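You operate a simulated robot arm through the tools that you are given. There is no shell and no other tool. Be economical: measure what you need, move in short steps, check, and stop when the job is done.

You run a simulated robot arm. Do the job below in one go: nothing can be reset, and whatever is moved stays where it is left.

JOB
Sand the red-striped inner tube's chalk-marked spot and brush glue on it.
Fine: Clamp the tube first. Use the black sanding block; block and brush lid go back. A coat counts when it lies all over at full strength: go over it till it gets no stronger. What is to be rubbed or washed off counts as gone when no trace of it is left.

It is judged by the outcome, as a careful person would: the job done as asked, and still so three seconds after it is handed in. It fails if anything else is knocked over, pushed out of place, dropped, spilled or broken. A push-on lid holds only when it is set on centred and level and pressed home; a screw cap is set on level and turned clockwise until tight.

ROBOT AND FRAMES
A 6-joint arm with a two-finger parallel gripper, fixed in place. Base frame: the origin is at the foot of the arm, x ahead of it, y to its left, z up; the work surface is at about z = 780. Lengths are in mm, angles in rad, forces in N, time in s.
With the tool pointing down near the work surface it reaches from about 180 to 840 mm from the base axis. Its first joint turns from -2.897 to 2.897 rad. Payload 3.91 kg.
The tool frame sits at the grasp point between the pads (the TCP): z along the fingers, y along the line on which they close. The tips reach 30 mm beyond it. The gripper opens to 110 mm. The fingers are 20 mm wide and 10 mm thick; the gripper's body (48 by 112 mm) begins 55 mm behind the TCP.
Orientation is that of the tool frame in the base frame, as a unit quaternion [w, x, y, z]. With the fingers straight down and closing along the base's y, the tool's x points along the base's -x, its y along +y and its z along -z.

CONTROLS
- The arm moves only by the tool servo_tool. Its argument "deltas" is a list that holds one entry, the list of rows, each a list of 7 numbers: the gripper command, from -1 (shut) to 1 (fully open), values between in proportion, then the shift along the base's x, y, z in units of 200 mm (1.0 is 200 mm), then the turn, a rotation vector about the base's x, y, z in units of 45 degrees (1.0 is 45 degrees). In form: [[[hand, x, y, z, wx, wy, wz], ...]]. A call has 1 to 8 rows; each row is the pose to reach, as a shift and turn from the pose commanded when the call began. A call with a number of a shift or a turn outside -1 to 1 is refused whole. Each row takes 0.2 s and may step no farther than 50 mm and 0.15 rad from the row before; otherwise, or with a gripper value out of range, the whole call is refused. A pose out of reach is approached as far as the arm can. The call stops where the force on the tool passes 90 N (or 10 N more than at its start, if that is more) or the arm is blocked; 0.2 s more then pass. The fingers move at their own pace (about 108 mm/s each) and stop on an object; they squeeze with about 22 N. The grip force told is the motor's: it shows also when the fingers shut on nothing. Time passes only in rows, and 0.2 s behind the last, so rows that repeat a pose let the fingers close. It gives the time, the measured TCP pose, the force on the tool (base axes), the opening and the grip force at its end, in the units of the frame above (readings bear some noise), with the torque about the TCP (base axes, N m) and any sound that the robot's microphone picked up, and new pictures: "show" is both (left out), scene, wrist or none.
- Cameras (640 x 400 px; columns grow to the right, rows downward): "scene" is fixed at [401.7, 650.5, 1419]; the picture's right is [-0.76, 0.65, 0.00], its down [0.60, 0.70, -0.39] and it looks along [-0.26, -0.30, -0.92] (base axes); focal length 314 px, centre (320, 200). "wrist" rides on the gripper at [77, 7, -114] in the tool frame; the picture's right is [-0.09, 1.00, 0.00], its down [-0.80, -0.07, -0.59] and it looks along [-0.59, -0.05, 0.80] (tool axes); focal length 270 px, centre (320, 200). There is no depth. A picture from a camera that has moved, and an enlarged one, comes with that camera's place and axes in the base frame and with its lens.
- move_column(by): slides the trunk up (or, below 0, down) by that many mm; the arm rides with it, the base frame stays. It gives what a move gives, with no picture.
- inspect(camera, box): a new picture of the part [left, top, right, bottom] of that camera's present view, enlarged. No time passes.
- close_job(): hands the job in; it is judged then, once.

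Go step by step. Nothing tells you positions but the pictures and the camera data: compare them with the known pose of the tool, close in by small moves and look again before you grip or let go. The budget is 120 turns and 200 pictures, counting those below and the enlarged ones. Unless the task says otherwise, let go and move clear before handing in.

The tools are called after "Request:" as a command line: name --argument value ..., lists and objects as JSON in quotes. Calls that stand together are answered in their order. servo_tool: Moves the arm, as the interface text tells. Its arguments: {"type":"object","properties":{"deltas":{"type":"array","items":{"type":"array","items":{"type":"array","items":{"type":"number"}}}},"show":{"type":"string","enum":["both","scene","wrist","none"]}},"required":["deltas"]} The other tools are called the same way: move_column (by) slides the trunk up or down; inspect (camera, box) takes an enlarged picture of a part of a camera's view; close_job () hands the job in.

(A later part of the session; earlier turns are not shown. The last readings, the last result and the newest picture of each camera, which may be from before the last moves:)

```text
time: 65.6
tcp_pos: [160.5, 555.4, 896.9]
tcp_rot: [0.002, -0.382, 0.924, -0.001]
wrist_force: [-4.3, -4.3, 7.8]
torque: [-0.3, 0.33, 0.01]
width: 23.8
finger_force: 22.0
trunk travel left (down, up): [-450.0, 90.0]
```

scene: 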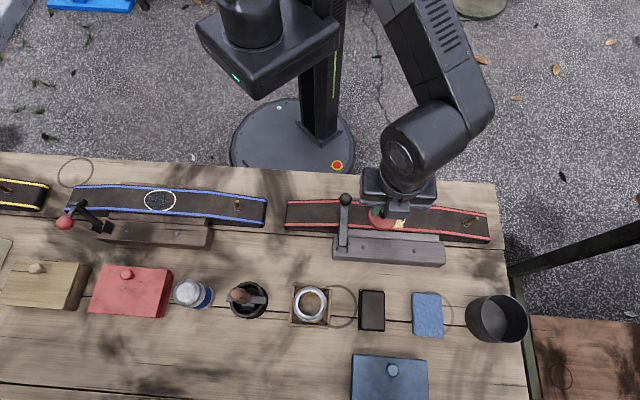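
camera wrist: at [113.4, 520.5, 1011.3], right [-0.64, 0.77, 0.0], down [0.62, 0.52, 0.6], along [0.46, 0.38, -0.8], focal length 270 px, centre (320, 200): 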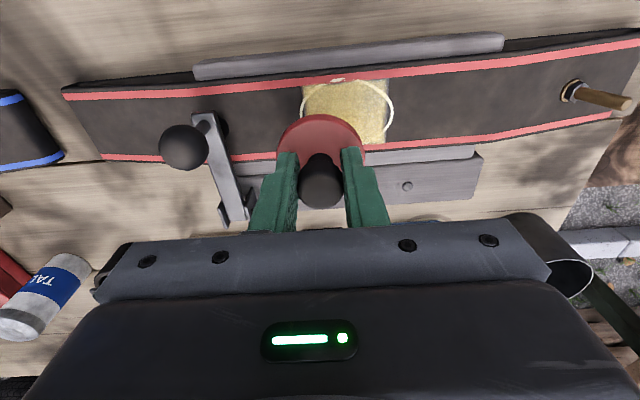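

Request:
servo_tool --deltas '[[[-1, -0.081, 0.088, 0, 0, 0, 0], [-1, -0.159, 0.18, 0, 0, 0, 0], [-1, -0.11, 0.2, 0, 0, 0, 0], [-1, -0.025, 0.117, 0, 0, 0, 0], [-1, 0.067, 0.025, 0, 0, 0, 0], [-1, 0.074, 0.074, 0, 0, 0, 0], [-1, -0.011, 0.159, 0, 0, 0, 0], [-1, -0.011, 0.159, 0.2, 0, 0, 0]]]' --show "none"

Request:
servo_tool --deltas '[[[-1, 0, 0, 0.15, 0, 0, 0], [-1, 0.15, 0.15, 0.15, 0, 0, 0], [-1, 0.3, 0.3, 0.15, 0, 0, 0], [-1, 0.45, 0.45, 0.15, 0, 0, 0], [-1, 0.45, 0.45, 0.15, 0, 0, 0]]]' --show "wrist"

Request:
inspect --camera "scene" --box '[360, 195, 420, 235]'

```text
time: 67.4
tcp_pos: [157.4, 589.1, 934.8]
tcp_rot: [0.001, -0.383, 0.924, 0.002]
wrist_force: [0.5, -0.5, -0.6]
torque: [0.06, -0.02, -0.01]
width: 24.0
finger_force: 21.7
trunk travel left (down, up): [-450.0, 90.0]
```

```text
time: 68.6
tcp_pos: [247.2, 684.0, 966.9]
tcp_rot: [0.001, -0.382, 0.924, 0.001]
wrist_force: [-1.0, -0.2, -0.2]
torque: [-0.01, -0.01, -0.01]
width: 24.1
finger_force: 22.0
trunk travel left (down, up): [-450.0, 90.0]
camera wrist: at [187.1, 632.9, 1080.6], right [-0.64, 0.77, 0.0], down [0.62, 0.52, 0.6], along [0.46, 0.38, -0.8], focal length 270 px, centre (320, 200)
```

wrist: 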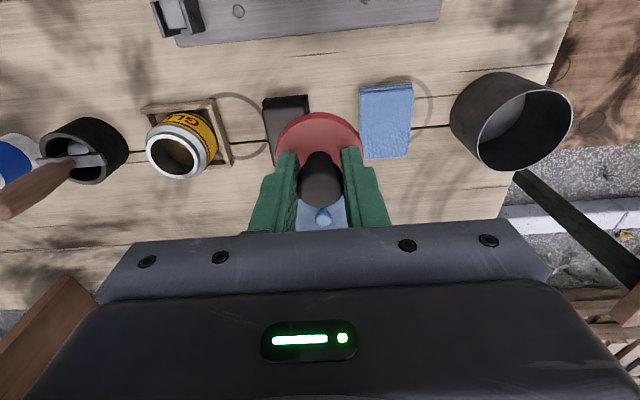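

```text
10.00 times, centred on (390, 215) of scene
camera zoom: at [401.7, 650.5, 1419.0], right [-0.76, 0.65, 0.0], down [0.6, 0.7, -0.39], along [-0.26, -0.3, -0.92], focal length 3140 px, centre (-380, 50)
```

zoom: 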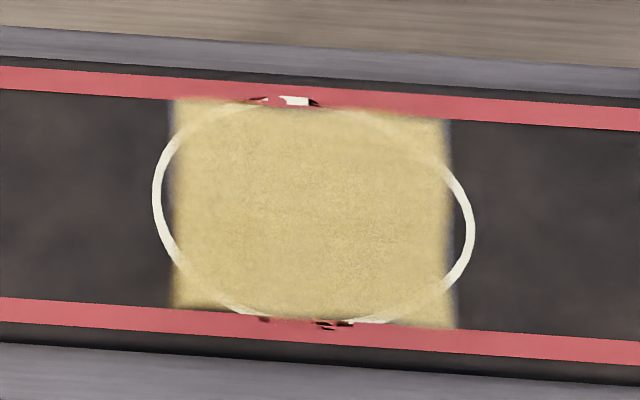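

The coat covers the whole spot evenly; chalk still shows faintly at the edges, so I'll go over it again to bring it to full strength.

Request:
servo_tool --deltas '[[[-1, -0.13, -0.13, 0, 0, 0, 0], [-1, -0.28, -0.28, 0, 0, 0, 0], [-1, -0.41, -0.44, 0, 0, 0, 0], [-1, -0.41, -0.62, 0, 0, 0, 0], [-1, -0.41, -0.62, -0.2, 0, 0, 0], [-1, -0.41, -0.62, -0.33, 0, 0, 0], [-1, -0.41, -0.62, -0.35, 0, 0, 0], [-1, -0.41, -0.62, -0.352, 0, 0, 0]]]' --show "none"

```text
time: 70.4
tcp_pos: [167.2, 557.9, 898.4]
tcp_rot: [0.001, -0.382, 0.924, 0.002]
wrist_force: [3.7, 0.0, 16.9]
torque: [0.12, -0.31, 0.02]
width: 24.1
finger_force: 21.9
trunk travel left (down, up): [-450.0, 90.0]
```

Request:
servo_tool --deltas '[[[-1, 0.039, 0.025, 0.005, 0, 0, 0], [-1, -0.06, 0.124, 0.003, 0, 0, 0], [-1, -0.159, 0.223, 0.003, 0, 0, 0], [-1, -0.113, 0.24, 0.003, 0, 0, 0], [-1, -0.028, 0.156, 0.003, 0, 0, 0], [-1, 0.057, 0.071, 0.003, 0, 0, 0], [-1, 0.025, 0.011, 0.003, 0, 0, 0], [-1, -0.032, -0.032, 0.003, 0, 0, 0]]]' --show "none"

Request:
servo_tool --deltas '[[[-1, -0.092, 0.092, 0, 0, 0, 0], [-1, -0.184, 0.184, 0, 0, 0, 0], [-1, -0.2, 0.135, 0, 0, 0, 0], [-1, -0.124, 0.06, 0, 0, 0, 0], [-1, -0.04, -0.025, 0, 0, 0, 0], [-1, 0.032, 0.032, 0, 0, 0, 0], [-1, -0.06, 0.124, 0, 0, 0, 0], [-1, -0.16, 0.22, 0, 0, 0, 0]]]' --show "none"

Request:
servo_tool --deltas '[[[-1, 0, 0, 0.15, 0, 0, 0], [-1, 0, 0, 0.35, 0, 0, 0], [-1, 0.17, 0.17, 0.35, 0, 0, 0], [-1, 0.34, 0.34, 0.35, 0, 0, 0], [-1, 0.5, 0.5, 0.35, 0, 0, 0], [-1, 0.5, 0.5, 0.35, 0, 0, 0]]]' --show "wrist"

Request:
inspect --camera "scene" --box '[360, 195, 420, 235]'

```text
time: 72.2
tcp_pos: [161.1, 549.8, 896.3]
tcp_rot: [0.003, -0.382, 0.924, 0.002]
wrist_force: [10.3, 10.2, 33.8]
torque: [0.89, -0.85, -0.02]
width: 23.9
finger_force: 21.8
trunk travel left (down, up): [-450.0, 90.0]
```

```text
time: 74.0
tcp_pos: [129.0, 596.0, 892.9]
tcp_rot: [0.002, -0.382, 0.924, -0.001]
wrist_force: [1.1, -0.2, -0.4]
torque: [0.01, 0.03, -0.04]
width: 15.6
finger_force: 22.2
trunk travel left (down, up): [-450.0, 90.0]
```

```text
time: 75.4
tcp_pos: [229.1, 692.1, 965.1]
tcp_rot: [0.0, -0.382, 0.924, 0.0]
wrist_force: [0.2, 0.4, -0.6]
torque: [0.0, 0.0, 0.0]
width: 15.5
finger_force: 22.4
trunk travel left (down, up): [-450.0, 90.0]
camera wrist: at [168.7, 643.7, 1079.7], right [-0.64, 0.77, 0.0], down [0.62, 0.52, 0.6], along [0.46, 0.38, -0.8], focal length 270 px, centre (320, 200)
```

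wrist: 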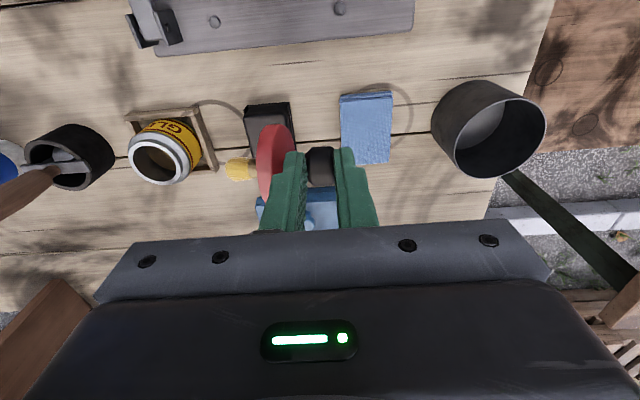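

```text
10.00 times, centred on (390, 215) of scene
camera zoom: at [401.7, 650.5, 1419.0], right [-0.76, 0.65, 0.0], down [0.6, 0.7, -0.39], along [-0.26, -0.3, -0.92], focal length 3140 px, centre (-380, 50)
```

zoom: 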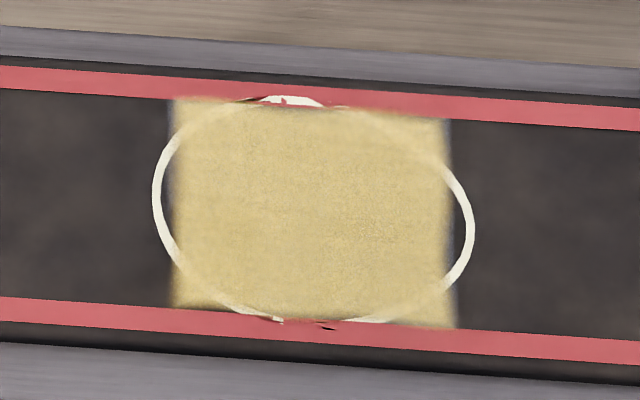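

The coat is unchanged by the second pass, so it's at full strength. But the lid has tipped sideways in the grip (brush now pointing left). I'll look closely before doing anything.

Request:
inspect --camera "wrist" --box '[200, 90, 400, 240]'

Request:
inspect --camera "scene" --box '[280, 220, 480, 345]'

```text
2.67 times, centred on (300, 165) of wrist
camera zoom: at [168.7, 643.7, 1079.7], right [-0.64, 0.77, 0.0], down [0.62, 0.52, 0.6], along [0.46, 0.38, -0.8], focal length 721 px, centre (373, 293)
```

zoom: 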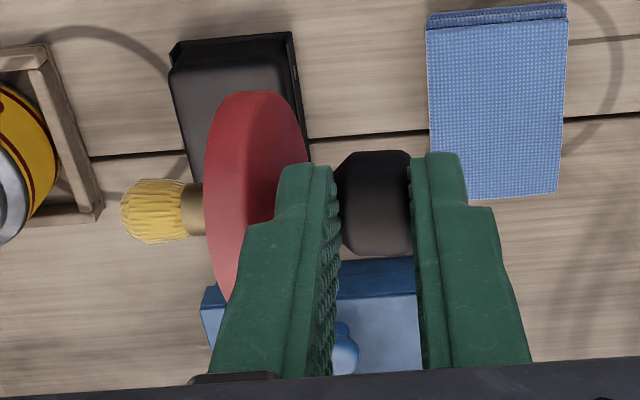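

```text
3.20 times, centred on (380, 282) of scene
camera zoom: at [401.7, 650.5, 1419.0], right [-0.76, 0.65, 0.0], down [0.6, 0.7, -0.39], along [-0.26, -0.3, -0.92], focal length 1005 px, centre (128, -64)
```

zoom: 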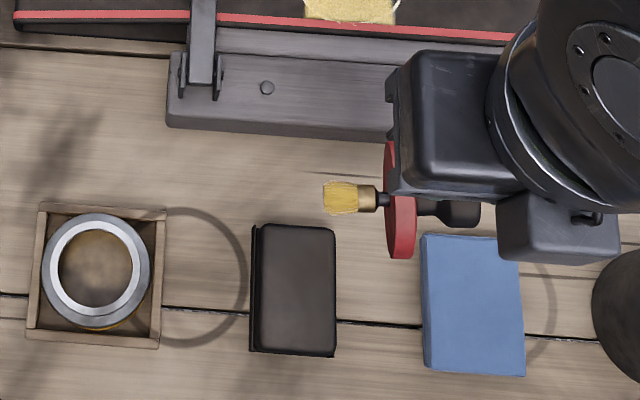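

The knob is now held only by the finger tips, with the lid's axis along the closing direction. My plan: turn and tilt the gripper so the brush points down, lower the brush into the tin, release, then re-grip the knob from above. First a gentle yaw while moving toward the tin.

Request:
servo_tool --deltas '[[[-1, 0.06, -0.07, 0.04, 0, 0, -0.12], [-1, 0.13, -0.15, 0.08, 0, 0, -0.25], [-1, 0.2, -0.22, 0.12, 0, 0, -0.38], [-1, 0.27, -0.3, 0.16, 0, 0, -0.52], [-1, 0.34, -0.38, 0.2, 0, 0, -0.66], [-1, 0.41, -0.46, 0.2, 0, 0, -0.8], [-1, 0.48, -0.54, 0.2, 0, 0, -0.92], [-1, 0.505, -0.56, 0.2, 0, 0, -0.98]]]'

```text
time: 77.2
tcp_pos: [329.0, 580.1, 1004.1]
tcp_rot: [0.0, -0.008, 1.0, 0.0]
wrist_force: [0.8, -0.2, -1.0]
torque: [0.03, 0.0, 0.0]
width: 15.5
finger_force: 22.5
trunk travel left (down, up): [-450.0, 90.0]
camera wrist: at [250.9, 587.5, 1118.3], right [0.07, 1.0, 0.0], down [0.8, -0.06, 0.6], along [0.59, -0.04, -0.8], focal length 270 px, centre (320, 200)
```

scene: 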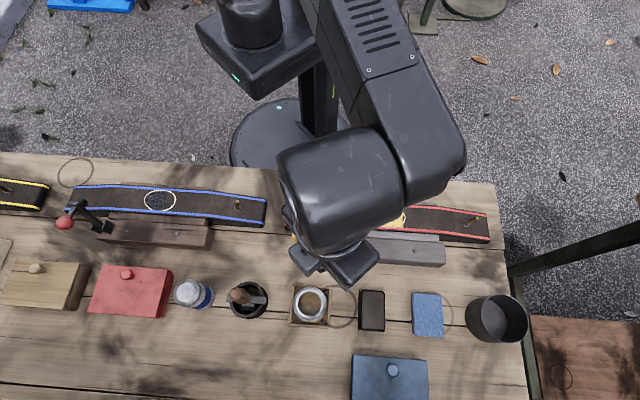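
wrist: 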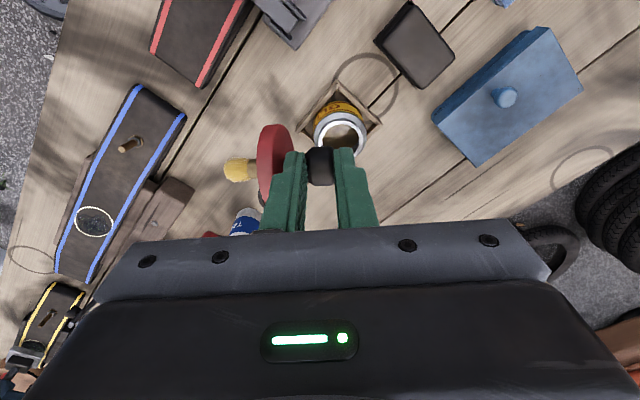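

The grip holds. Remaining yaw next.

Request:
servo_tool --deltas '[[[-1, 0, 0, 0, 0, 0, -0.14], [-1, 0, 0, 0, 0, 0, -0.28], [-1, 0, 0, 0, 0, 0, -0.42], [-1, 0, 0, 0, 0, 0, -0.56], [-1, 0, 0, 0, 0, 0, -0.68], [-1, 0, 0, 0, 0, 0, -0.73]]]' --show "wrist"

```text
time: 78.6
tcp_pos: [328.4, 583.7, 1005.3]
tcp_rot: [0.0, 0.276, 0.961, 0.0]
wrist_force: [0.5, 0.3, -0.3]
torque: [0.01, 0.0, -0.01]
width: 15.2
finger_force: 21.7
trunk travel left (down, up): [-450.0, 90.0]
camera wrist: at [266.4, 630.1, 1118.7], right [0.6, 0.8, 0.0], down [0.64, -0.48, 0.6], along [0.48, -0.36, -0.8], focal length 270 px, centre (320, 200)
```

wrist: 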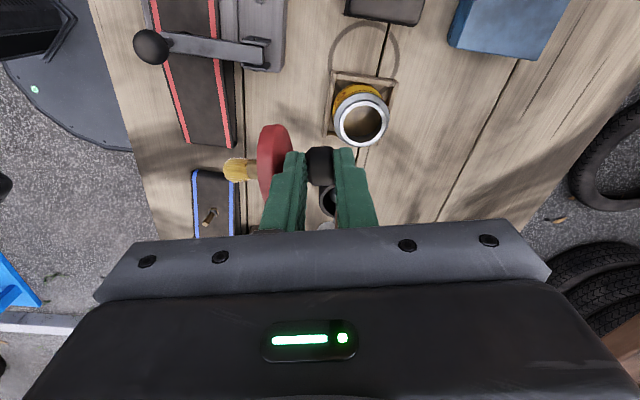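

Now I tilt slowly so the brush swings downward.

Request:
servo_tool --deltas '[[[-1, 0, 0, 0, 0.119, -0.074, 0], [-1, 0, 0, 0, 0.237, -0.148, 0], [-1, 0, 0, 0, 0.356, -0.223, 0], [-1, 0, 0, 0, 0.475, -0.297, 0], [-1, 0, 0, 0, 0.594, -0.371, 0], [-1, 0, 0, 0, 0.712, -0.445, 0], [-1, 0, 0, 0, 0.831, -0.519, 0], [-1, 0, 0, 0, 0.848, -0.53, 0]]]'

```text
time: 80.4
tcp_pos: [332.0, 586.2, 1011.1]
tcp_rot: [0.105, 0.255, 0.89, 0.364]
wrist_force: [-0.6, 0.0, -0.7]
torque: [-0.01, 0.01, -0.03]
width: 15.4
finger_force: 22.2
out of reach, approached as far as the arm can: row 7, 8
trunk travel left (down, up): [-450.0, 90.0]
camera wrist: at [226.4, 563.0, 1097.7], right [0.45, 0.56, 0.7], down [0.43, -0.82, 0.38], along [0.78, 0.13, -0.61], focal length 270 px, centre (320, 200)
```

scene: 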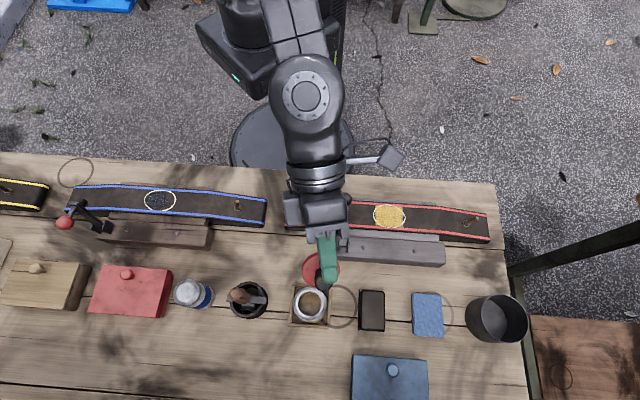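
wrist: 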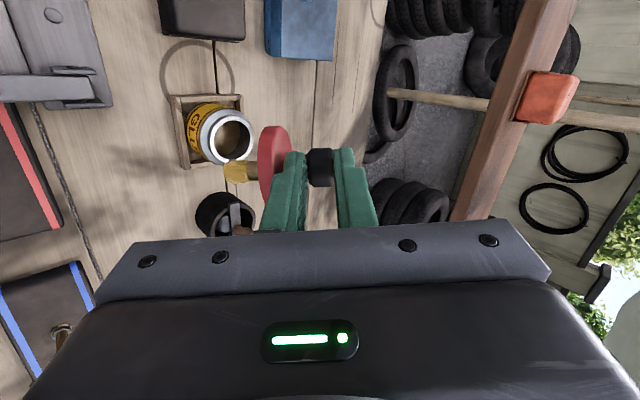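

The tilt stopped at 45°, limited by reach. I'll raise the tool and slide the trunk down so the arm can come in flatter.

Request:
servo_tool --deltas '[[[-1, 0, 0, 0.1, 0, 0, 0], [-1, 0, 0, 0.25, 0, 0, 0], [-1, 0, 0, 0.4, 0, 0, 0], [-1, 0, 0, 0.5, 0, 0, 0], [-1, 0, 0, 0.5, 0, 0, 0]]]' --show "none"

Request:
move_column --by -100

```text
time: 81.6
tcp_pos: [331.7, 585.9, 1109.7]
tcp_rot: [0.107, 0.255, 0.888, 0.367]
wrist_force: [0.2, 0.0, 0.0]
torque: [0.0, -0.04, 0.01]
width: 15.4
finger_force: 21.9
trunk travel left (down, up): [-450.0, 90.0]
```

```text
time: 82.9
tcp_pos: [332.6, 585.6, 1010.5]
tcp_rot: [0.106, 0.255, 0.888, 0.368]
wrist_force: [0.1, 0.7, -1.0]
torque: [0.0, 0.03, 0.01]
width: 15.0
finger_force: 21.6
trunk travel left (down, up): [-350.0, 190.0]
```

Works. Now try more tilt.

Request:
servo_tool --deltas '[[[-1, 0, 0, 0.02, 0.119, -0.074, 0], [-1, 0, 0, 0.05, 0.237, -0.148, 0], [-1, 0, 0, 0.1, 0.356, -0.223, 0], [-1, 0, 0, 0.1, 0.475, -0.297, 0], [-1, 0, 0, 0.1, 0.565, -0.353, 0], [-1, 0, 0, 0.1, 0.565, -0.353, 0]]]'

```text
time: 84.3
tcp_pos: [338.3, 592.6, 1041.6]
tcp_rot: [0.131, 0.242, 0.846, 0.455]
wrist_force: [-0.2, 0.5, -0.4]
torque: [-0.01, 0.03, -0.04]
width: 15.1
finger_force: 21.8
out of reach, approached as far as the arm can: row 2, 3, 4, 5, 6
trunk travel left (down, up): [-350.0, 190.0]
camera wrist: at [224.3, 555.5, 1110.3], right [0.36, 0.42, 0.83], down [0.4, -0.88, 0.27], along [0.84, 0.23, -0.48], focal length 270 px, centre (320, 200)
```

scene: 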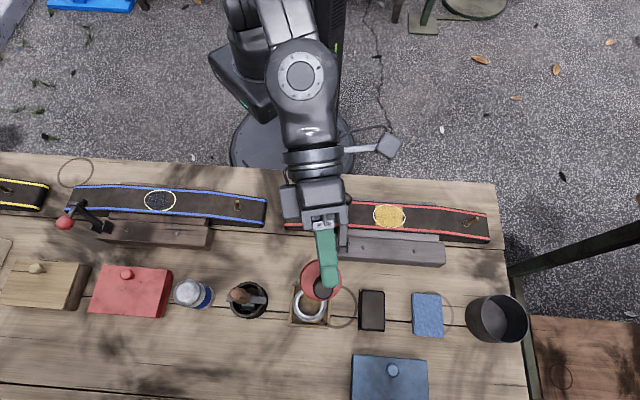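
wrist: 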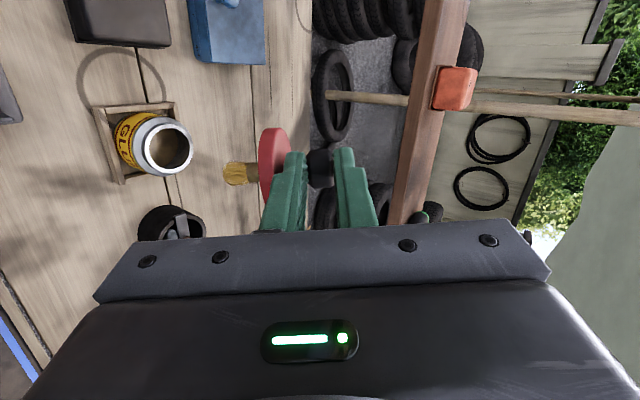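

Lowering the trunk helped (57° now). I'll repeat with a further 180 mm.

Request:
servo_tool --deltas '[[[-1, 0, 0, 0.1, 0, 0, 0], [-1, 0, 0, 0.25, 0, 0, 0], [-1, 0, 0, 0.4, 0, 0, 0], [-1, 0, 0, 0.55, 0, 0, 0], [-1, 0, 0, 0.7, 0, 0, 0], [-1, 0, 0, 0.8, 0, 0, 0], [-1, 0, 0, 0.8, 0, 0, 0]]]' --show "none"

Request:
move_column --by -180

```text
time: 85.9
tcp_pos: [338.5, 594.3, 1201.3]
tcp_rot: [0.131, 0.241, 0.847, 0.456]
wrist_force: [0.0, 0.2, -0.5]
torque: [0.0, 0.06, 0.03]
width: 15.2
finger_force: 21.8
trunk travel left (down, up): [-350.0, 190.0]
```

```text
time: 87.9
tcp_pos: [338.2, 594.4, 1021.3]
tcp_rot: [0.132, 0.242, 0.847, 0.455]
wrist_force: [-0.2, 0.1, -0.6]
torque: [0.01, 0.02, -0.03]
width: 15.1
finger_force: 21.8
trunk travel left (down, up): [-170.0, 370.0]
```

Request:
servo_tool --deltas '[[[-1, 0, 0, 0, 0.11, -0.069, 0], [-1, 0, 0, 0, 0.22, -0.138, 0], [-1, 0, 0, 0, 0.33, -0.206, 0], [-1, 0, 0, 0, 0.38, -0.24, 0], [-1, 0, 0, 0, 0.38, -0.24, 0]]]'

```text
time: 89.1
tcp_pos: [341.8, 597.1, 1036.3]
tcp_rot: [0.166, 0.22, 0.77, 0.576]
wrist_force: [1.0, 0.3, -1.4]
torque: [-0.01, 0.05, -0.01]
width: 15.2
finger_force: 22.6
out of reach, approached as far as the arm can: row 3, 4, 5
trunk travel left (down, up): [-170.0, 370.0]
camera wrist: at [217.9, 545.9, 1074.7], right [0.22, 0.19, 0.96], down [0.37, -0.92, 0.1], along [0.9, 0.33, -0.28], focal length 270 px, centre (320, 200)
```

scene: 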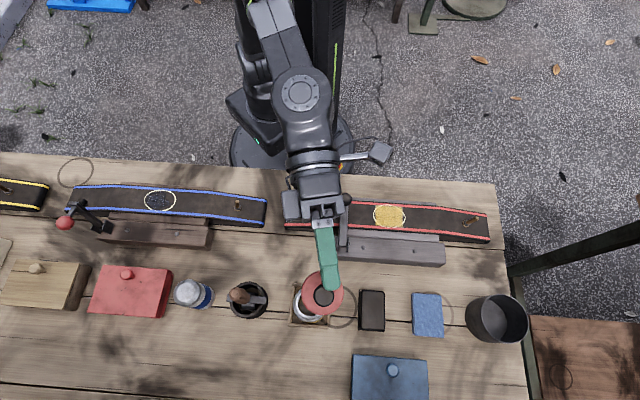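
wrist: 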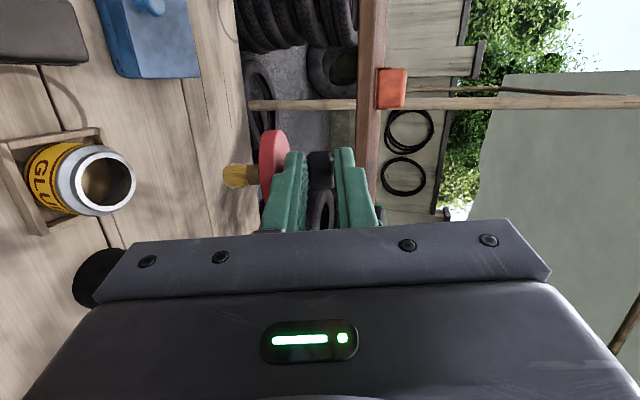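

Tilt is now 73°, and the final descent can be done by the trunk with this attitude kept. I'll check the alignment over the tin.

Request:
inspect --camera "scene" --box '[270, 250, 370, 340]'

Request:
inspect --camera "wrist" --box '[200, 100, 400, 240]'

```text
4.44 times, centred on (320, 295) of scene
camera zoom: at [401.7, 650.5, 1419.0], right [-0.76, 0.65, 0.0], down [0.6, 0.7, -0.39], along [-0.26, -0.3, -0.92], focal length 1396 px, centre (320, -222)
```

zoom: 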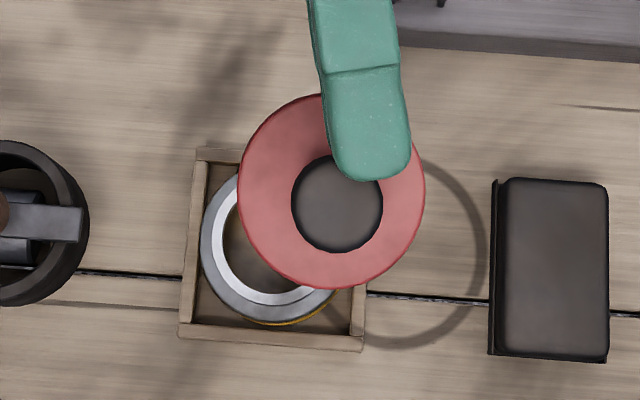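

```text
2.86 times, centred on (300, 170) of wrist
camera zoom: at [217.9, 545.9, 1074.7], right [0.22, 0.19, 0.96], down [0.37, -0.92, 0.1], along [0.9, 0.33, -0.28], focal length 772 px, centre (377, 286)
```

zoom: 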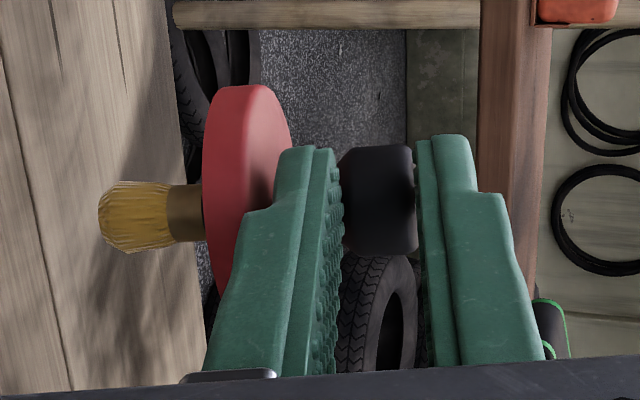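

The picture shows the lid about 18 mm off the tin's axis. I'll shift by about (15,-10) mm while keeping height and re-check.

Request:
servo_tool --deltas '[[[-1, 0.04, -0.025, 0.03, -0.04, 0.025, 0], [-1, 0.078, -0.052, 0.06, -0.08, 0.05, 0], [-1, 0.078, -0.052, 0.075, -0.08, 0.05, 0], [-1, 0.078, -0.052, 0.075, -0.08, 0.05, 0]]]' --show "wrist"

Request:
inspect --camera "scene" --box '[270, 250, 370, 340]'

```text
time: 90.1
tcp_pos: [357.4, 586.3, 1054.9]
tcp_rot: [0.156, 0.226, 0.791, 0.547]
wrist_force: [0.5, 0.4, -0.3]
torque: [-0.02, 0.03, 0.0]
width: 15.1
finger_force: 22.1
trunk travel left (down, up): [-170.0, 370.0]
camera wrist: at [235.9, 538.0, 1100.1], right [0.26, 0.25, 0.93], down [0.37, -0.92, 0.15], along [0.89, 0.31, -0.33], focal length 270 px, centre (320, 200)
```

wrist: 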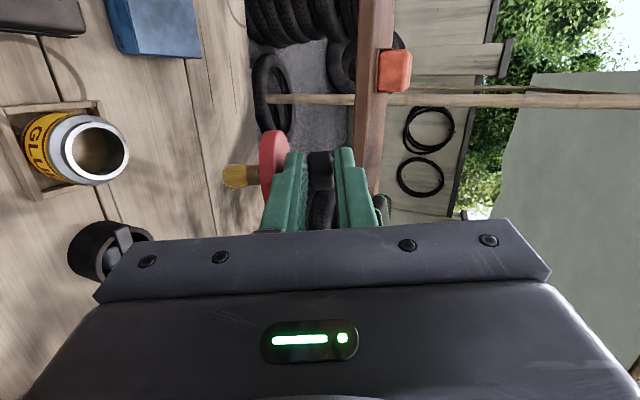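

```text
4.44 times, centred on (320, 295) of scene
camera zoom: at [401.7, 650.5, 1419.0], right [-0.76, 0.65, 0.0], down [0.6, 0.7, -0.39], along [-0.26, -0.3, -0.92], focal length 1396 px, centre (320, -222)
```

zoom: 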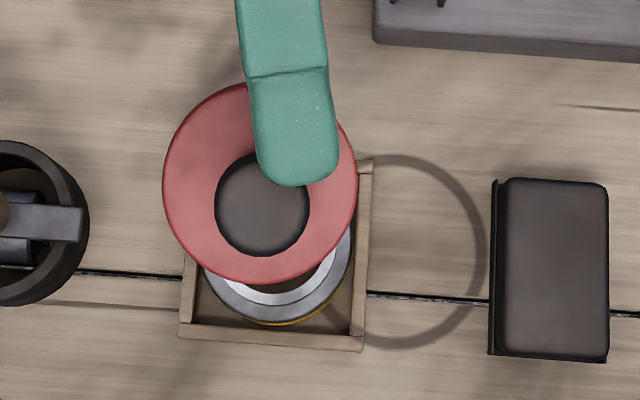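

The lid's disc is now on the tin's axis. A slight outward shift gives the tilted brush room; then I descend with the trunk.

Request:
servo_tool --deltas '[[[-1, 0.011, 0.017, -0.03, 0, 0, 0], [-1, 0.011, 0.017, -0.075, 0, 0, 0], [-1, 0.011, 0.017, -0.075, 0, 0, 0]]]' --show "none"

Request:
move_column --by -70

Request:
inspect --camera "scene" --box '[270, 250, 370, 340]'

Request:
inspect --camera "wrist" --box '[20, 20, 400, 240]'

```text
time: 90.9
tcp_pos: [359.4, 588.8, 1038.0]
tcp_rot: [0.157, 0.226, 0.792, 0.546]
wrist_force: [-0.1, -0.3, -0.9]
torque: [0.0, 0.01, 0.03]
width: 15.1
finger_force: 22.4
trunk travel left (down, up): [-170.0, 370.0]
```

```text
time: 92.0
tcp_pos: [359.5, 590.2, 967.7]
tcp_rot: [0.158, 0.226, 0.791, 0.547]
wrist_force: [-0.1, 0.0, 0.0]
torque: [0.01, -0.01, -0.04]
width: 14.9
finger_force: 22.0
trunk travel left (down, up): [-100.0, 440.0]
```

```text
4.44 times, centred on (320, 295) of scene
camera zoom: at [401.7, 650.5, 1419.0], right [-0.76, 0.65, 0.0], down [0.6, 0.7, -0.39], along [-0.26, -0.3, -0.92], focal length 1396 px, centre (320, -222)
```

zoom: 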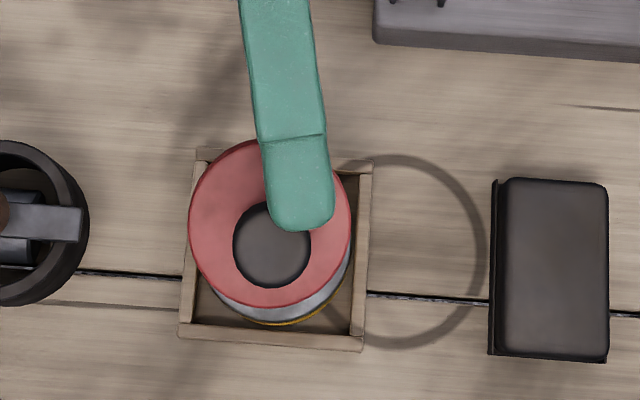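

```text
1.68 times, centred on (210, 130) of wrist
camera zoom: at [238.1, 540.4, 1015.0], right [0.26, 0.25, 0.93], down [0.37, -0.92, 0.15], along [0.89, 0.31, -0.33], focal length 455 px, centre (505, 318)
```

zoom: 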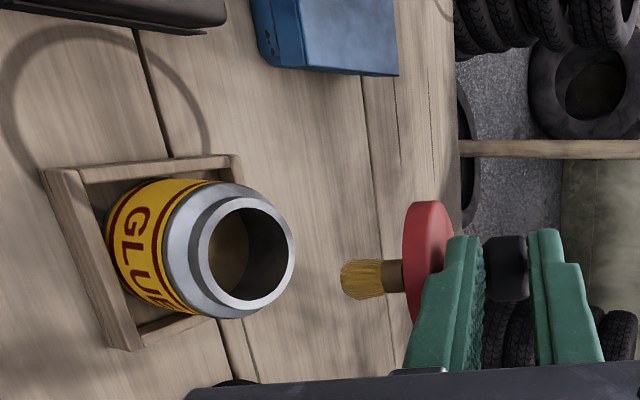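

Alignment looks good: the brush tip will enter about 8 mm from the hole's centre. Lower 60 mm more with the trunk.

Request:
move_column --by -60

Request:
inspect --camera "wrist" --box '[100, 40, 400, 240]'

Request:
inspect --camera "scene" --box '[270, 250, 370, 340]'

```text
time: 93.0
tcp_pos: [359.7, 588.3, 908.2]
tcp_rot: [0.157, 0.226, 0.791, 0.546]
wrist_force: [0.9, 0.2, -0.8]
torque: [-0.02, 0.01, 0.0]
width: 15.2
finger_force: 22.2
trunk travel left (down, up): [-40.0, 500.0]
```

```text
2.00 times, centred on (250, 140) of wrist
camera zoom: at [238.1, 540.4, 955.0], right [0.26, 0.25, 0.93], down [0.37, -0.92, 0.15], along [0.89, 0.31, -0.33], focal length 541 px, centre (460, 320)
```

zoom: 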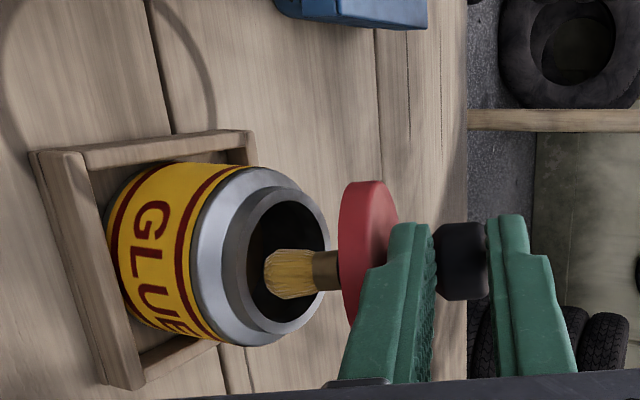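

```text
4.44 times, centred on (320, 295) of scene
camera zoom: at [401.7, 650.5, 1419.0], right [-0.76, 0.65, 0.0], down [0.6, 0.7, -0.39], along [-0.26, -0.3, -0.92], focal length 1396 px, centre (320, -222)
```

zoom: 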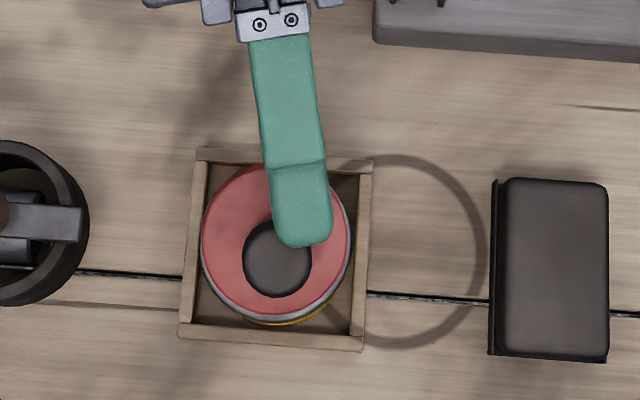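

The brush is entering the hole nicely. Another 20 mm.

Request:
move_column --by -20

Request:
inspect --camera "wrist" --box '[150, 60, 390, 220]'

```text
time: 93.7
tcp_pos: [359.0, 588.8, 888.9]
tcp_rot: [0.157, 0.225, 0.791, 0.547]
wrist_force: [-0.4, -0.2, -0.1]
torque: [-0.02, 0.04, -0.01]
width: 15.2
finger_force: 22.0
trunk travel left (down, up): [-20.0, 520.0]
```

```text
2.50 times, centred on (270, 140) of wrist
camera zoom: at [238.1, 540.4, 934.9], right [0.26, 0.25, 0.93], down [0.37, -0.92, 0.15], along [0.89, 0.31, -0.33], focal length 676 px, centre (445, 350)
```

zoom: 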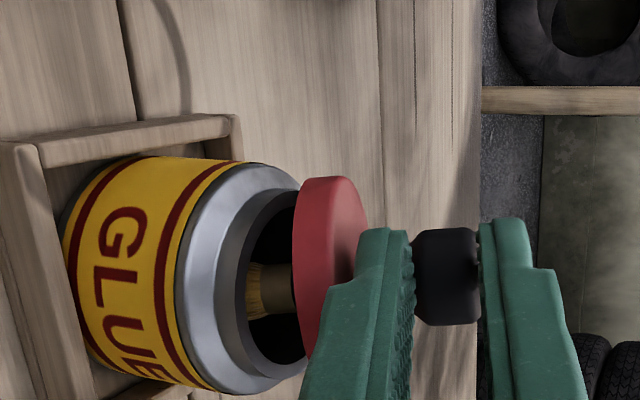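

Request:
move_column --by -6

Request:
inspect --camera "wrist" --box '[150, 60, 390, 220]'

```text
time: 94.2
tcp_pos: [359.4, 587.7, 883.4]
tcp_rot: [0.158, 0.226, 0.79, 0.547]
wrist_force: [0.6, 0.6, 2.9]
torque: [0.21, -0.16, -0.02]
width: 15.2
finger_force: 21.8
trunk travel left (down, up): [-14.0, 526.0]
```

```text
2.50 times, centred on (270, 140) of wrist
camera zoom: at [237.9, 540.2, 929.7], right [0.26, 0.25, 0.93], down [0.37, -0.92, 0.15], along [0.89, 0.31, -0.33], focal length 676 px, centre (445, 350)
```

zoom: 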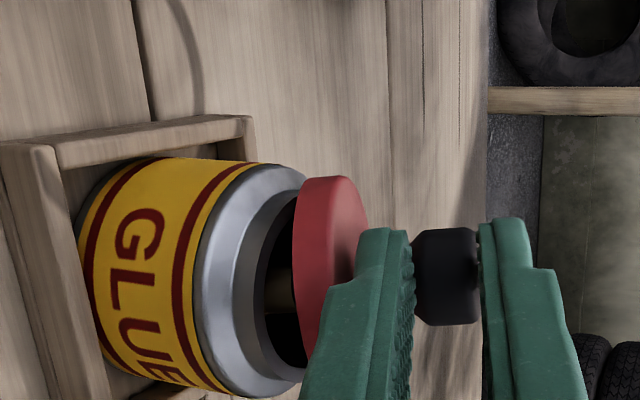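

Light contact of the lid's far edge on the tin. I'll open a little and draw the fingers back along their own direction.

Request:
servo_tool --deltas '[[[-0.6, 0, 0, 0, 0, 0, 0], [-0.55, 0, 0, 0, 0, 0, 0], [-0.55, -0.025, -0.04, 0.018, 0, 0, 0], [-0.55, -0.06, -0.1, 0.045, 0, 0, 0], [-0.55, -0.12, -0.2, 0.09, 0, 0, 0], [-0.55, -0.2, -0.32, 0.16, 0, 0, 0], [-0.55, -0.2, -0.32, 0.16, 0, 0, 0]]]'

Request:
inspect --camera "scene" --box '[270, 250, 370, 340]'

Request:
inspect --camera "wrist" --box '[150, 60, 390, 220]'

```text
time: 95.8
tcp_pos: [318.7, 522.8, 915.5]
tcp_rot: [0.158, 0.226, 0.791, 0.547]
wrist_force: [-0.1, 0.3, 0.1]
torque: [-0.01, 0.03, 0.0]
width: 24.9
finger_force: 0.0
trunk travel left (down, up): [-14.0, 526.0]
camera wrist: at [197.1, 474.8, 962.2], right [0.26, 0.25, 0.93], down [0.37, -0.92, 0.15], along [0.89, 0.31, -0.33], focal length 270 px, centre (320, 200)
```

scene: 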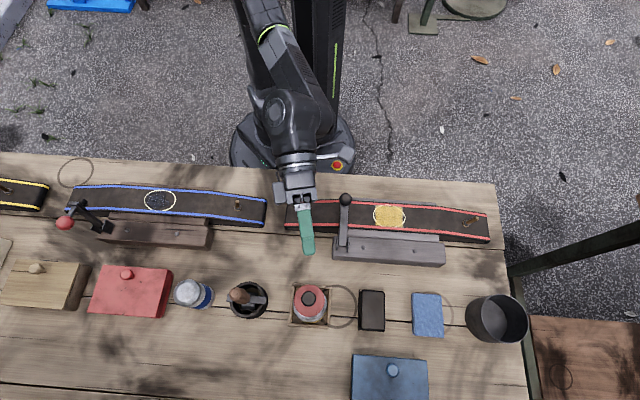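
wrist: 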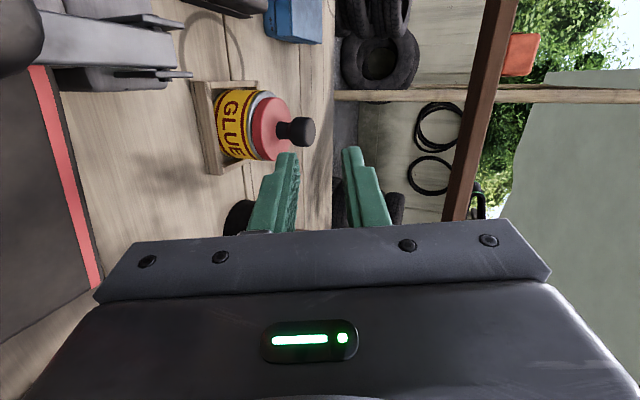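

```text
4.44 times, centred on (320, 295) of scene
camera zoom: at [401.7, 650.5, 1419.0], right [-0.76, 0.65, 0.0], down [0.6, 0.7, -0.39], along [-0.26, -0.3, -0.92], focal length 1396 px, centre (320, -222)
```

zoom: 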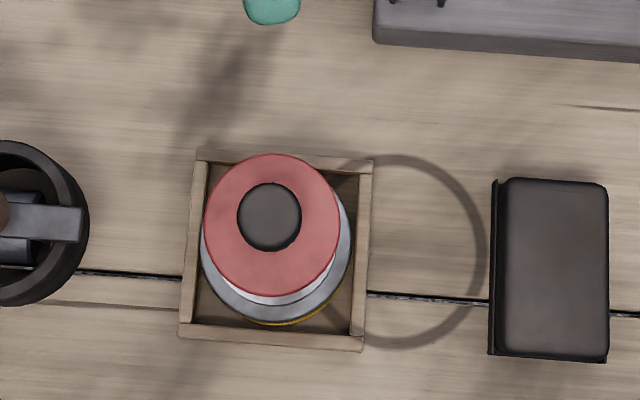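

```text
2.50 times, centred on (270, 140) of wrist
camera zoom: at [197.1, 474.8, 962.2], right [0.26, 0.25, 0.93], down [0.37, -0.92, 0.15], along [0.89, 0.31, -0.33], focal length 676 px, centre (445, 350)
```

zoom: 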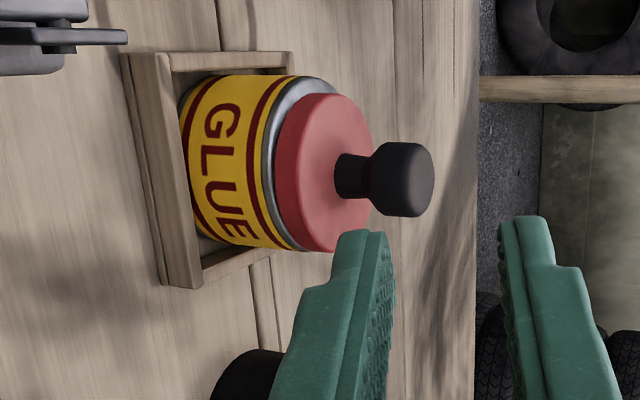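

The lid now stands on the tin with the brush inside, only a few mm off centre. I'll bring the trunk back up and return the tool to pointing down, to re-grip the knob from above.

Request:
move_column --by 200

Request:
servo_tool --deltas '[[[-0.4, 0, 0, 0, -0.119, 0.074, 0], [-0.4, 0, 0, 0, -0.237, 0.148, 0], [-0.4, 0, 0, 0, -0.356, 0.223, 0], [-0.4, 0, 0, 0, -0.475, 0.297, 0], [-0.4, 0, 0, 0, -0.594, 0.371, 0], [-0.4, 0, 0, 0, -0.712, 0.445, 0], [-0.4, 0, 0, 0, -0.831, 0.519, 0], [-0.4, 0, 0, 0, -0.93, 0.58, 0]]]' --show "none"

Request:
move_column --by 150

```text
time: 98.0
tcp_pos: [317.8, 522.6, 1115.8]
tcp_rot: [0.157, 0.226, 0.791, 0.547]
wrist_force: [0.0, -0.4, -0.9]
torque: [0.01, 0.0, -0.05]
width: 24.6
finger_force: 0.0
trunk travel left (down, up): [-214.0, 326.0]
```

```text
time: 99.8
tcp_pos: [318.7, 523.2, 1115.1]
tcp_rot: [0.047, 0.27, 0.947, 0.166]
wrist_force: [-1.1, 0.7, 0.4]
torque: [0.02, -0.05, -0.02]
width: 32.8
finger_force: 0.0
trunk travel left (down, up): [-214.0, 326.0]
```

```text
time: 101.5
tcp_pos: [318.9, 522.8, 1264.3]
tcp_rot: [0.047, 0.27, 0.947, 0.167]
wrist_force: [-0.5, 0.1, 0.2]
torque: [-0.03, 0.02, 0.02]
width: 33.1
finger_force: 0.0
trunk travel left (down, up): [-364.0, 176.0]
```

Request:
servo_tool --deltas '[[[0.2, 0, 0, -0.15, -0.12, 0.075, 0], [0.2, 0.05, 0.06, -0.35, -0.25, 0.156, 0], [0.2, 0.1, 0.12, -0.55, -0.376, 0.235, 0], [0.2, 0.2, 0.24, -0.73, -0.376, 0.235, 0], [0.2, 0.3, 0.355, -0.9, -0.376, 0.235, 0], [0.2, 0.3, 0.355, -1.0, -0.376, 0.235, 0], [0.2, 0.3, 0.355, -1.0, -0.376, 0.235, 0]]]' --show "wrist"

```text
time: 103.1
tcp_pos: [374.5, 594.0, 1065.5]
tcp_rot: [0.0, 0.274, 0.962, 0.0]
wrist_force: [-0.7, -0.1, -0.5]
torque: [-0.02, 0.02, -0.02]
width: 66.1
finger_force: 0.0
trunk travel left (down, up): [-364.0, 176.0]
camera wrist: at [311.2, 640.7, 1180.0], right [0.6, 0.8, 0.0], down [0.64, -0.48, 0.59], along [0.48, -0.36, -0.8], focal length 270 px, centre (320, 200)
```

wrist: 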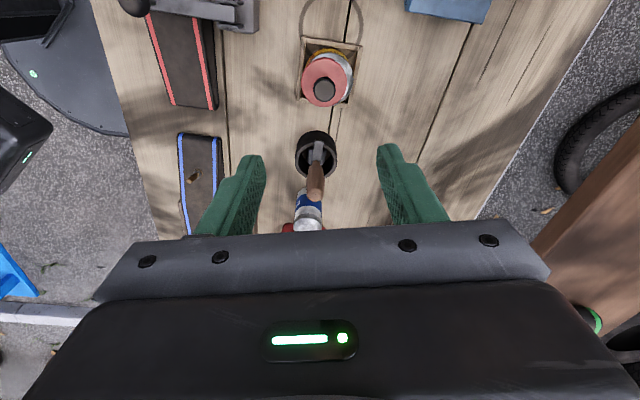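

Request:
servo_tool --deltas '[[[0.2, 0.015, 0.008, -0.2, 0, 0, 0], [0.2, 0.015, 0.008, -0.4, 0, 0, 0], [0.2, 0.015, 0.008, -0.64, 0, 0, 0], [0.2, 0.015, 0.008, -0.64, 0, 0, 0]]]' --show "wrist"

Request:
inspect --camera "wrist" --box '[240, 60, 400, 220]'

```text
time: 104.1
tcp_pos: [379.1, 594.9, 935.4]
tcp_rot: [0.0, 0.274, 0.962, 0.0]
wrist_force: [-0.4, -0.4, -0.3]
torque: [0.02, 0.03, 0.01]
width: 66.1
finger_force: 0.1
trunk travel left (down, up): [-364.0, 176.0]
camera wrist: at [317.0, 641.6, 1049.5], right [0.6, 0.8, 0.0], down [0.64, -0.48, 0.59], along [0.48, -0.36, -0.8], focal length 270 px, centre (320, 200)
```

wrist: 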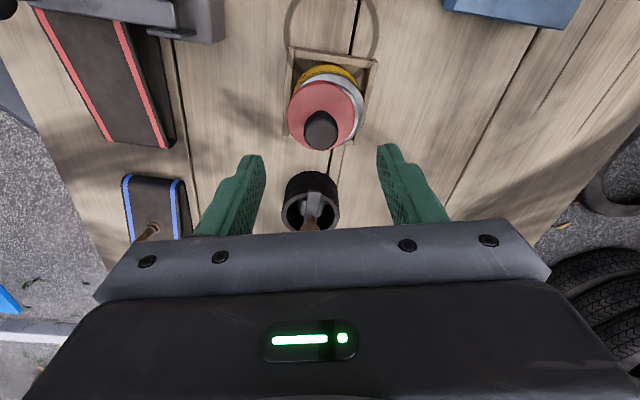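

```text
2.50 times, centred on (320, 140) of wrist
camera zoom: at [317.0, 641.6, 1049.5], right [0.6, 0.8, 0.0], down [0.64, -0.48, 0.59], along [0.48, -0.36, -0.8], focal length 676 px, centre (320, 350)
```

zoom: 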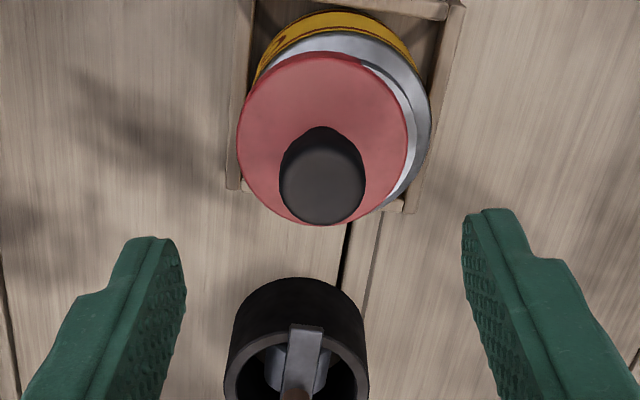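

The knob is at about (379.7,595.3), 5 mm off the tin's centre. I'll descend and grip it.

Request:
servo_tool --deltas '[[[0.2, 0.003, 0.002, -0.2, 0, 0, 0], [0.2, 0.003, 0.002, -0.315, 0, 0, 0], [0.2, 0.003, 0.002, -0.315, 0, 0, 0], [-0.4, 0.003, 0.002, -0.315, 0, 0, 0], [-1, 0.003, 0.002, -0.315, 0, 0, 0], [-1, 0.003, 0.002, -0.315, 0, 0, 0]]]' --show "wrist"

Request:
inspect --camera "wrist" --box '[240, 60, 400, 220]'

```text
time: 105.5
tcp_pos: [381.7, 597.9, 875.8]
tcp_rot: [0.0, 0.274, 0.962, 0.0]
wrist_force: [0.1, -1.1, -0.8]
torque: [-0.02, -0.05, 0.02]
width: 23.9
finger_force: 22.1
trunk travel left (down, up): [-364.0, 176.0]
camera wrist: at [319.0, 644.5, 989.3], right [0.6, 0.8, 0.0], down [0.64, -0.48, 0.59], along [0.48, -0.36, -0.8], focal length 270 px, centre (320, 200)
```

wrist: 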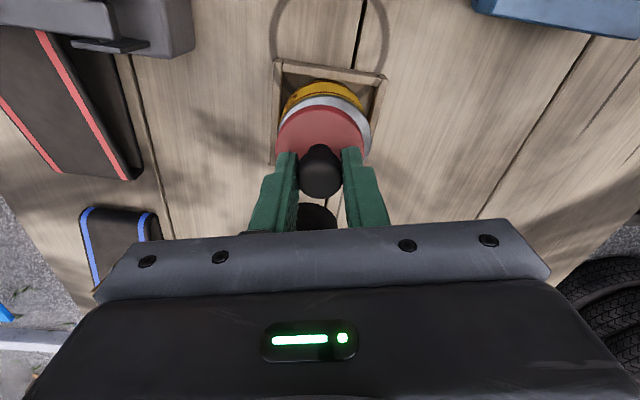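

```text
2.50 times, centred on (320, 140) of wrist
camera zoom: at [319.0, 644.5, 989.3], right [0.6, 0.8, 0.0], down [0.64, -0.48, 0.59], along [0.48, -0.36, -0.8], focal length 676 px, centre (320, 350)
```

zoom: 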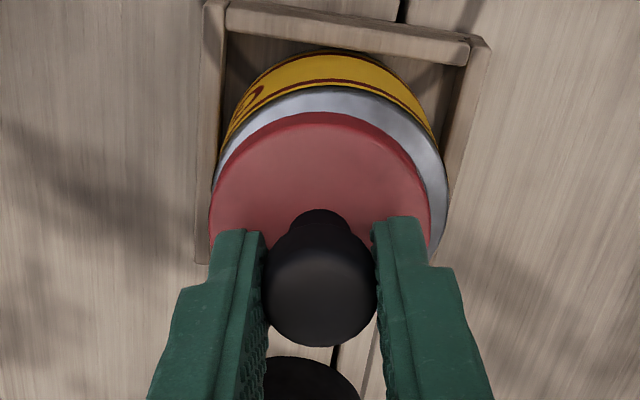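

The lid is gripped upright again; in the picture it sits about 2.5 mm off the tin's centre. I'll lift it slightly, shift to centre, lower, and look.

Request:
servo_tool --deltas '[[[-1, 0, 0, 0.02, 0, 0, 0], [-1, 0.01, 0.008, 0.02, 0, 0, 0], [-1, 0.01, 0.008, 0.02, 0, 0, 0]]]' --show "wrist"

Request:
inspect --camera "wrist" --box '[240, 60, 400, 220]'

```text
time: 106.3
tcp_pos: [383.8, 599.7, 877.9]
tcp_rot: [-0.001, 0.273, 0.962, 0.0]
wrist_force: [0.4, 0.9, -0.3]
torque: [-0.02, 0.0, -0.02]
width: 24.0
finger_force: 22.2
trunk travel left (down, up): [-364.0, 176.0]
camera wrist: at [322.0, 645.4, 992.1], right [0.6, 0.8, 0.0], down [0.64, -0.48, 0.59], along [0.48, -0.36, -0.8], focal length 270 px, centre (320, 200)
```

wrist: 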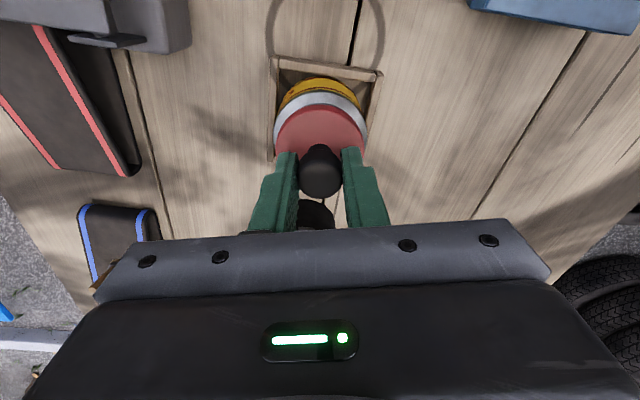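

```text
2.50 times, centred on (320, 140) of wrist
camera zoom: at [322.0, 645.4, 992.1], right [0.6, 0.8, 0.0], down [0.64, -0.48, 0.59], along [0.48, -0.36, -0.8], focal length 676 px, centre (320, 350)
```

zoom: 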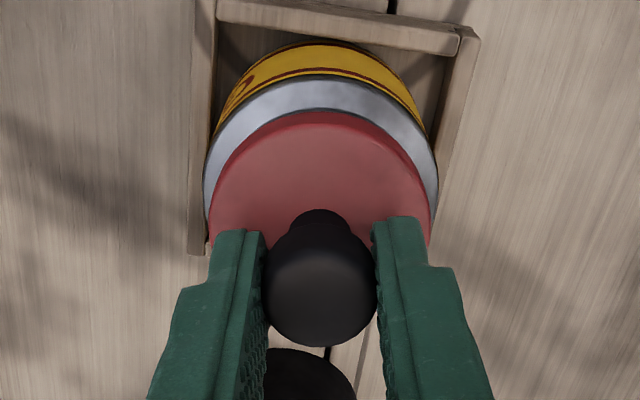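

Now the lid is symmetric over the tin and matches the original seating picture. I'll lower and press.

Request:
servo_tool --deltas '[[[-1, 0, 0, -0.01, 0, 0, 0], [-1, 0, 0, -0.02, 0, 0, 0], [-1, 0, 0, -0.03, 0, 0, 0], [-1, 0, 0, -0.04, 0, 0, 0], [-1, 0, 0, -0.04, 0, 0, 0]]]' --show "wrist"

Request:
inspect --camera "wrist" --box '[240, 60, 400, 220]'

```text
time: 107.5
tcp_pos: [383.8, 598.1, 873.4]
tcp_rot: [0.0, 0.275, 0.961, 0.001]
wrist_force: [3.9, 6.2, 21.5]
torque: [-0.04, 0.0, -0.02]
width: 24.1
finger_force: 22.0
trunk travel left (down, up): [-364.0, 176.0]
camera wrist: at [321.2, 644.1, 987.1], right [0.6, 0.8, 0.0], down [0.64, -0.48, 0.59], along [0.48, -0.35, -0.8], focal length 270 px, centre (320, 200)
```

wrist: 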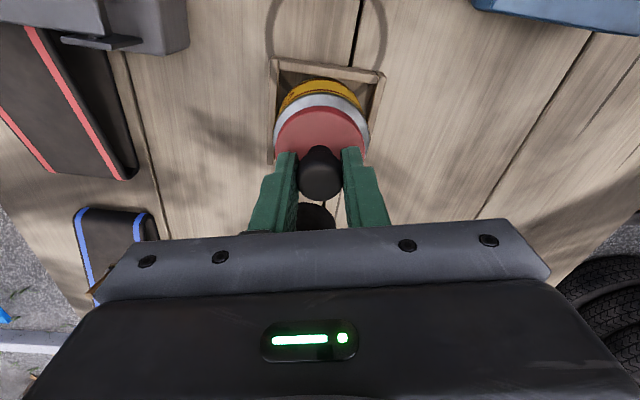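

```text
2.50 times, centred on (320, 140) of wrist
camera zoom: at [321.2, 644.1, 987.1], right [0.6, 0.8, 0.0], down [0.64, -0.48, 0.59], along [0.48, -0.35, -0.8], focal length 676 px, centre (320, 350)
```

zoom: 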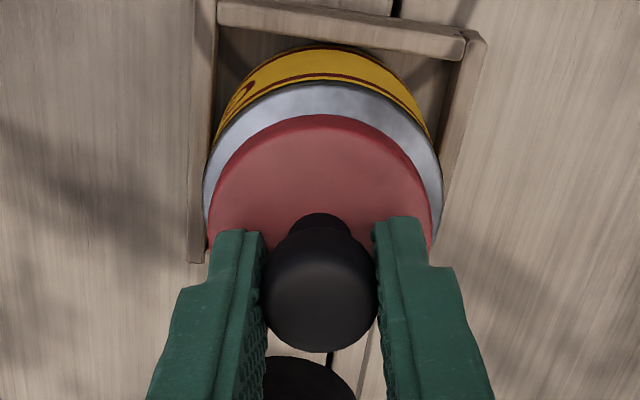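

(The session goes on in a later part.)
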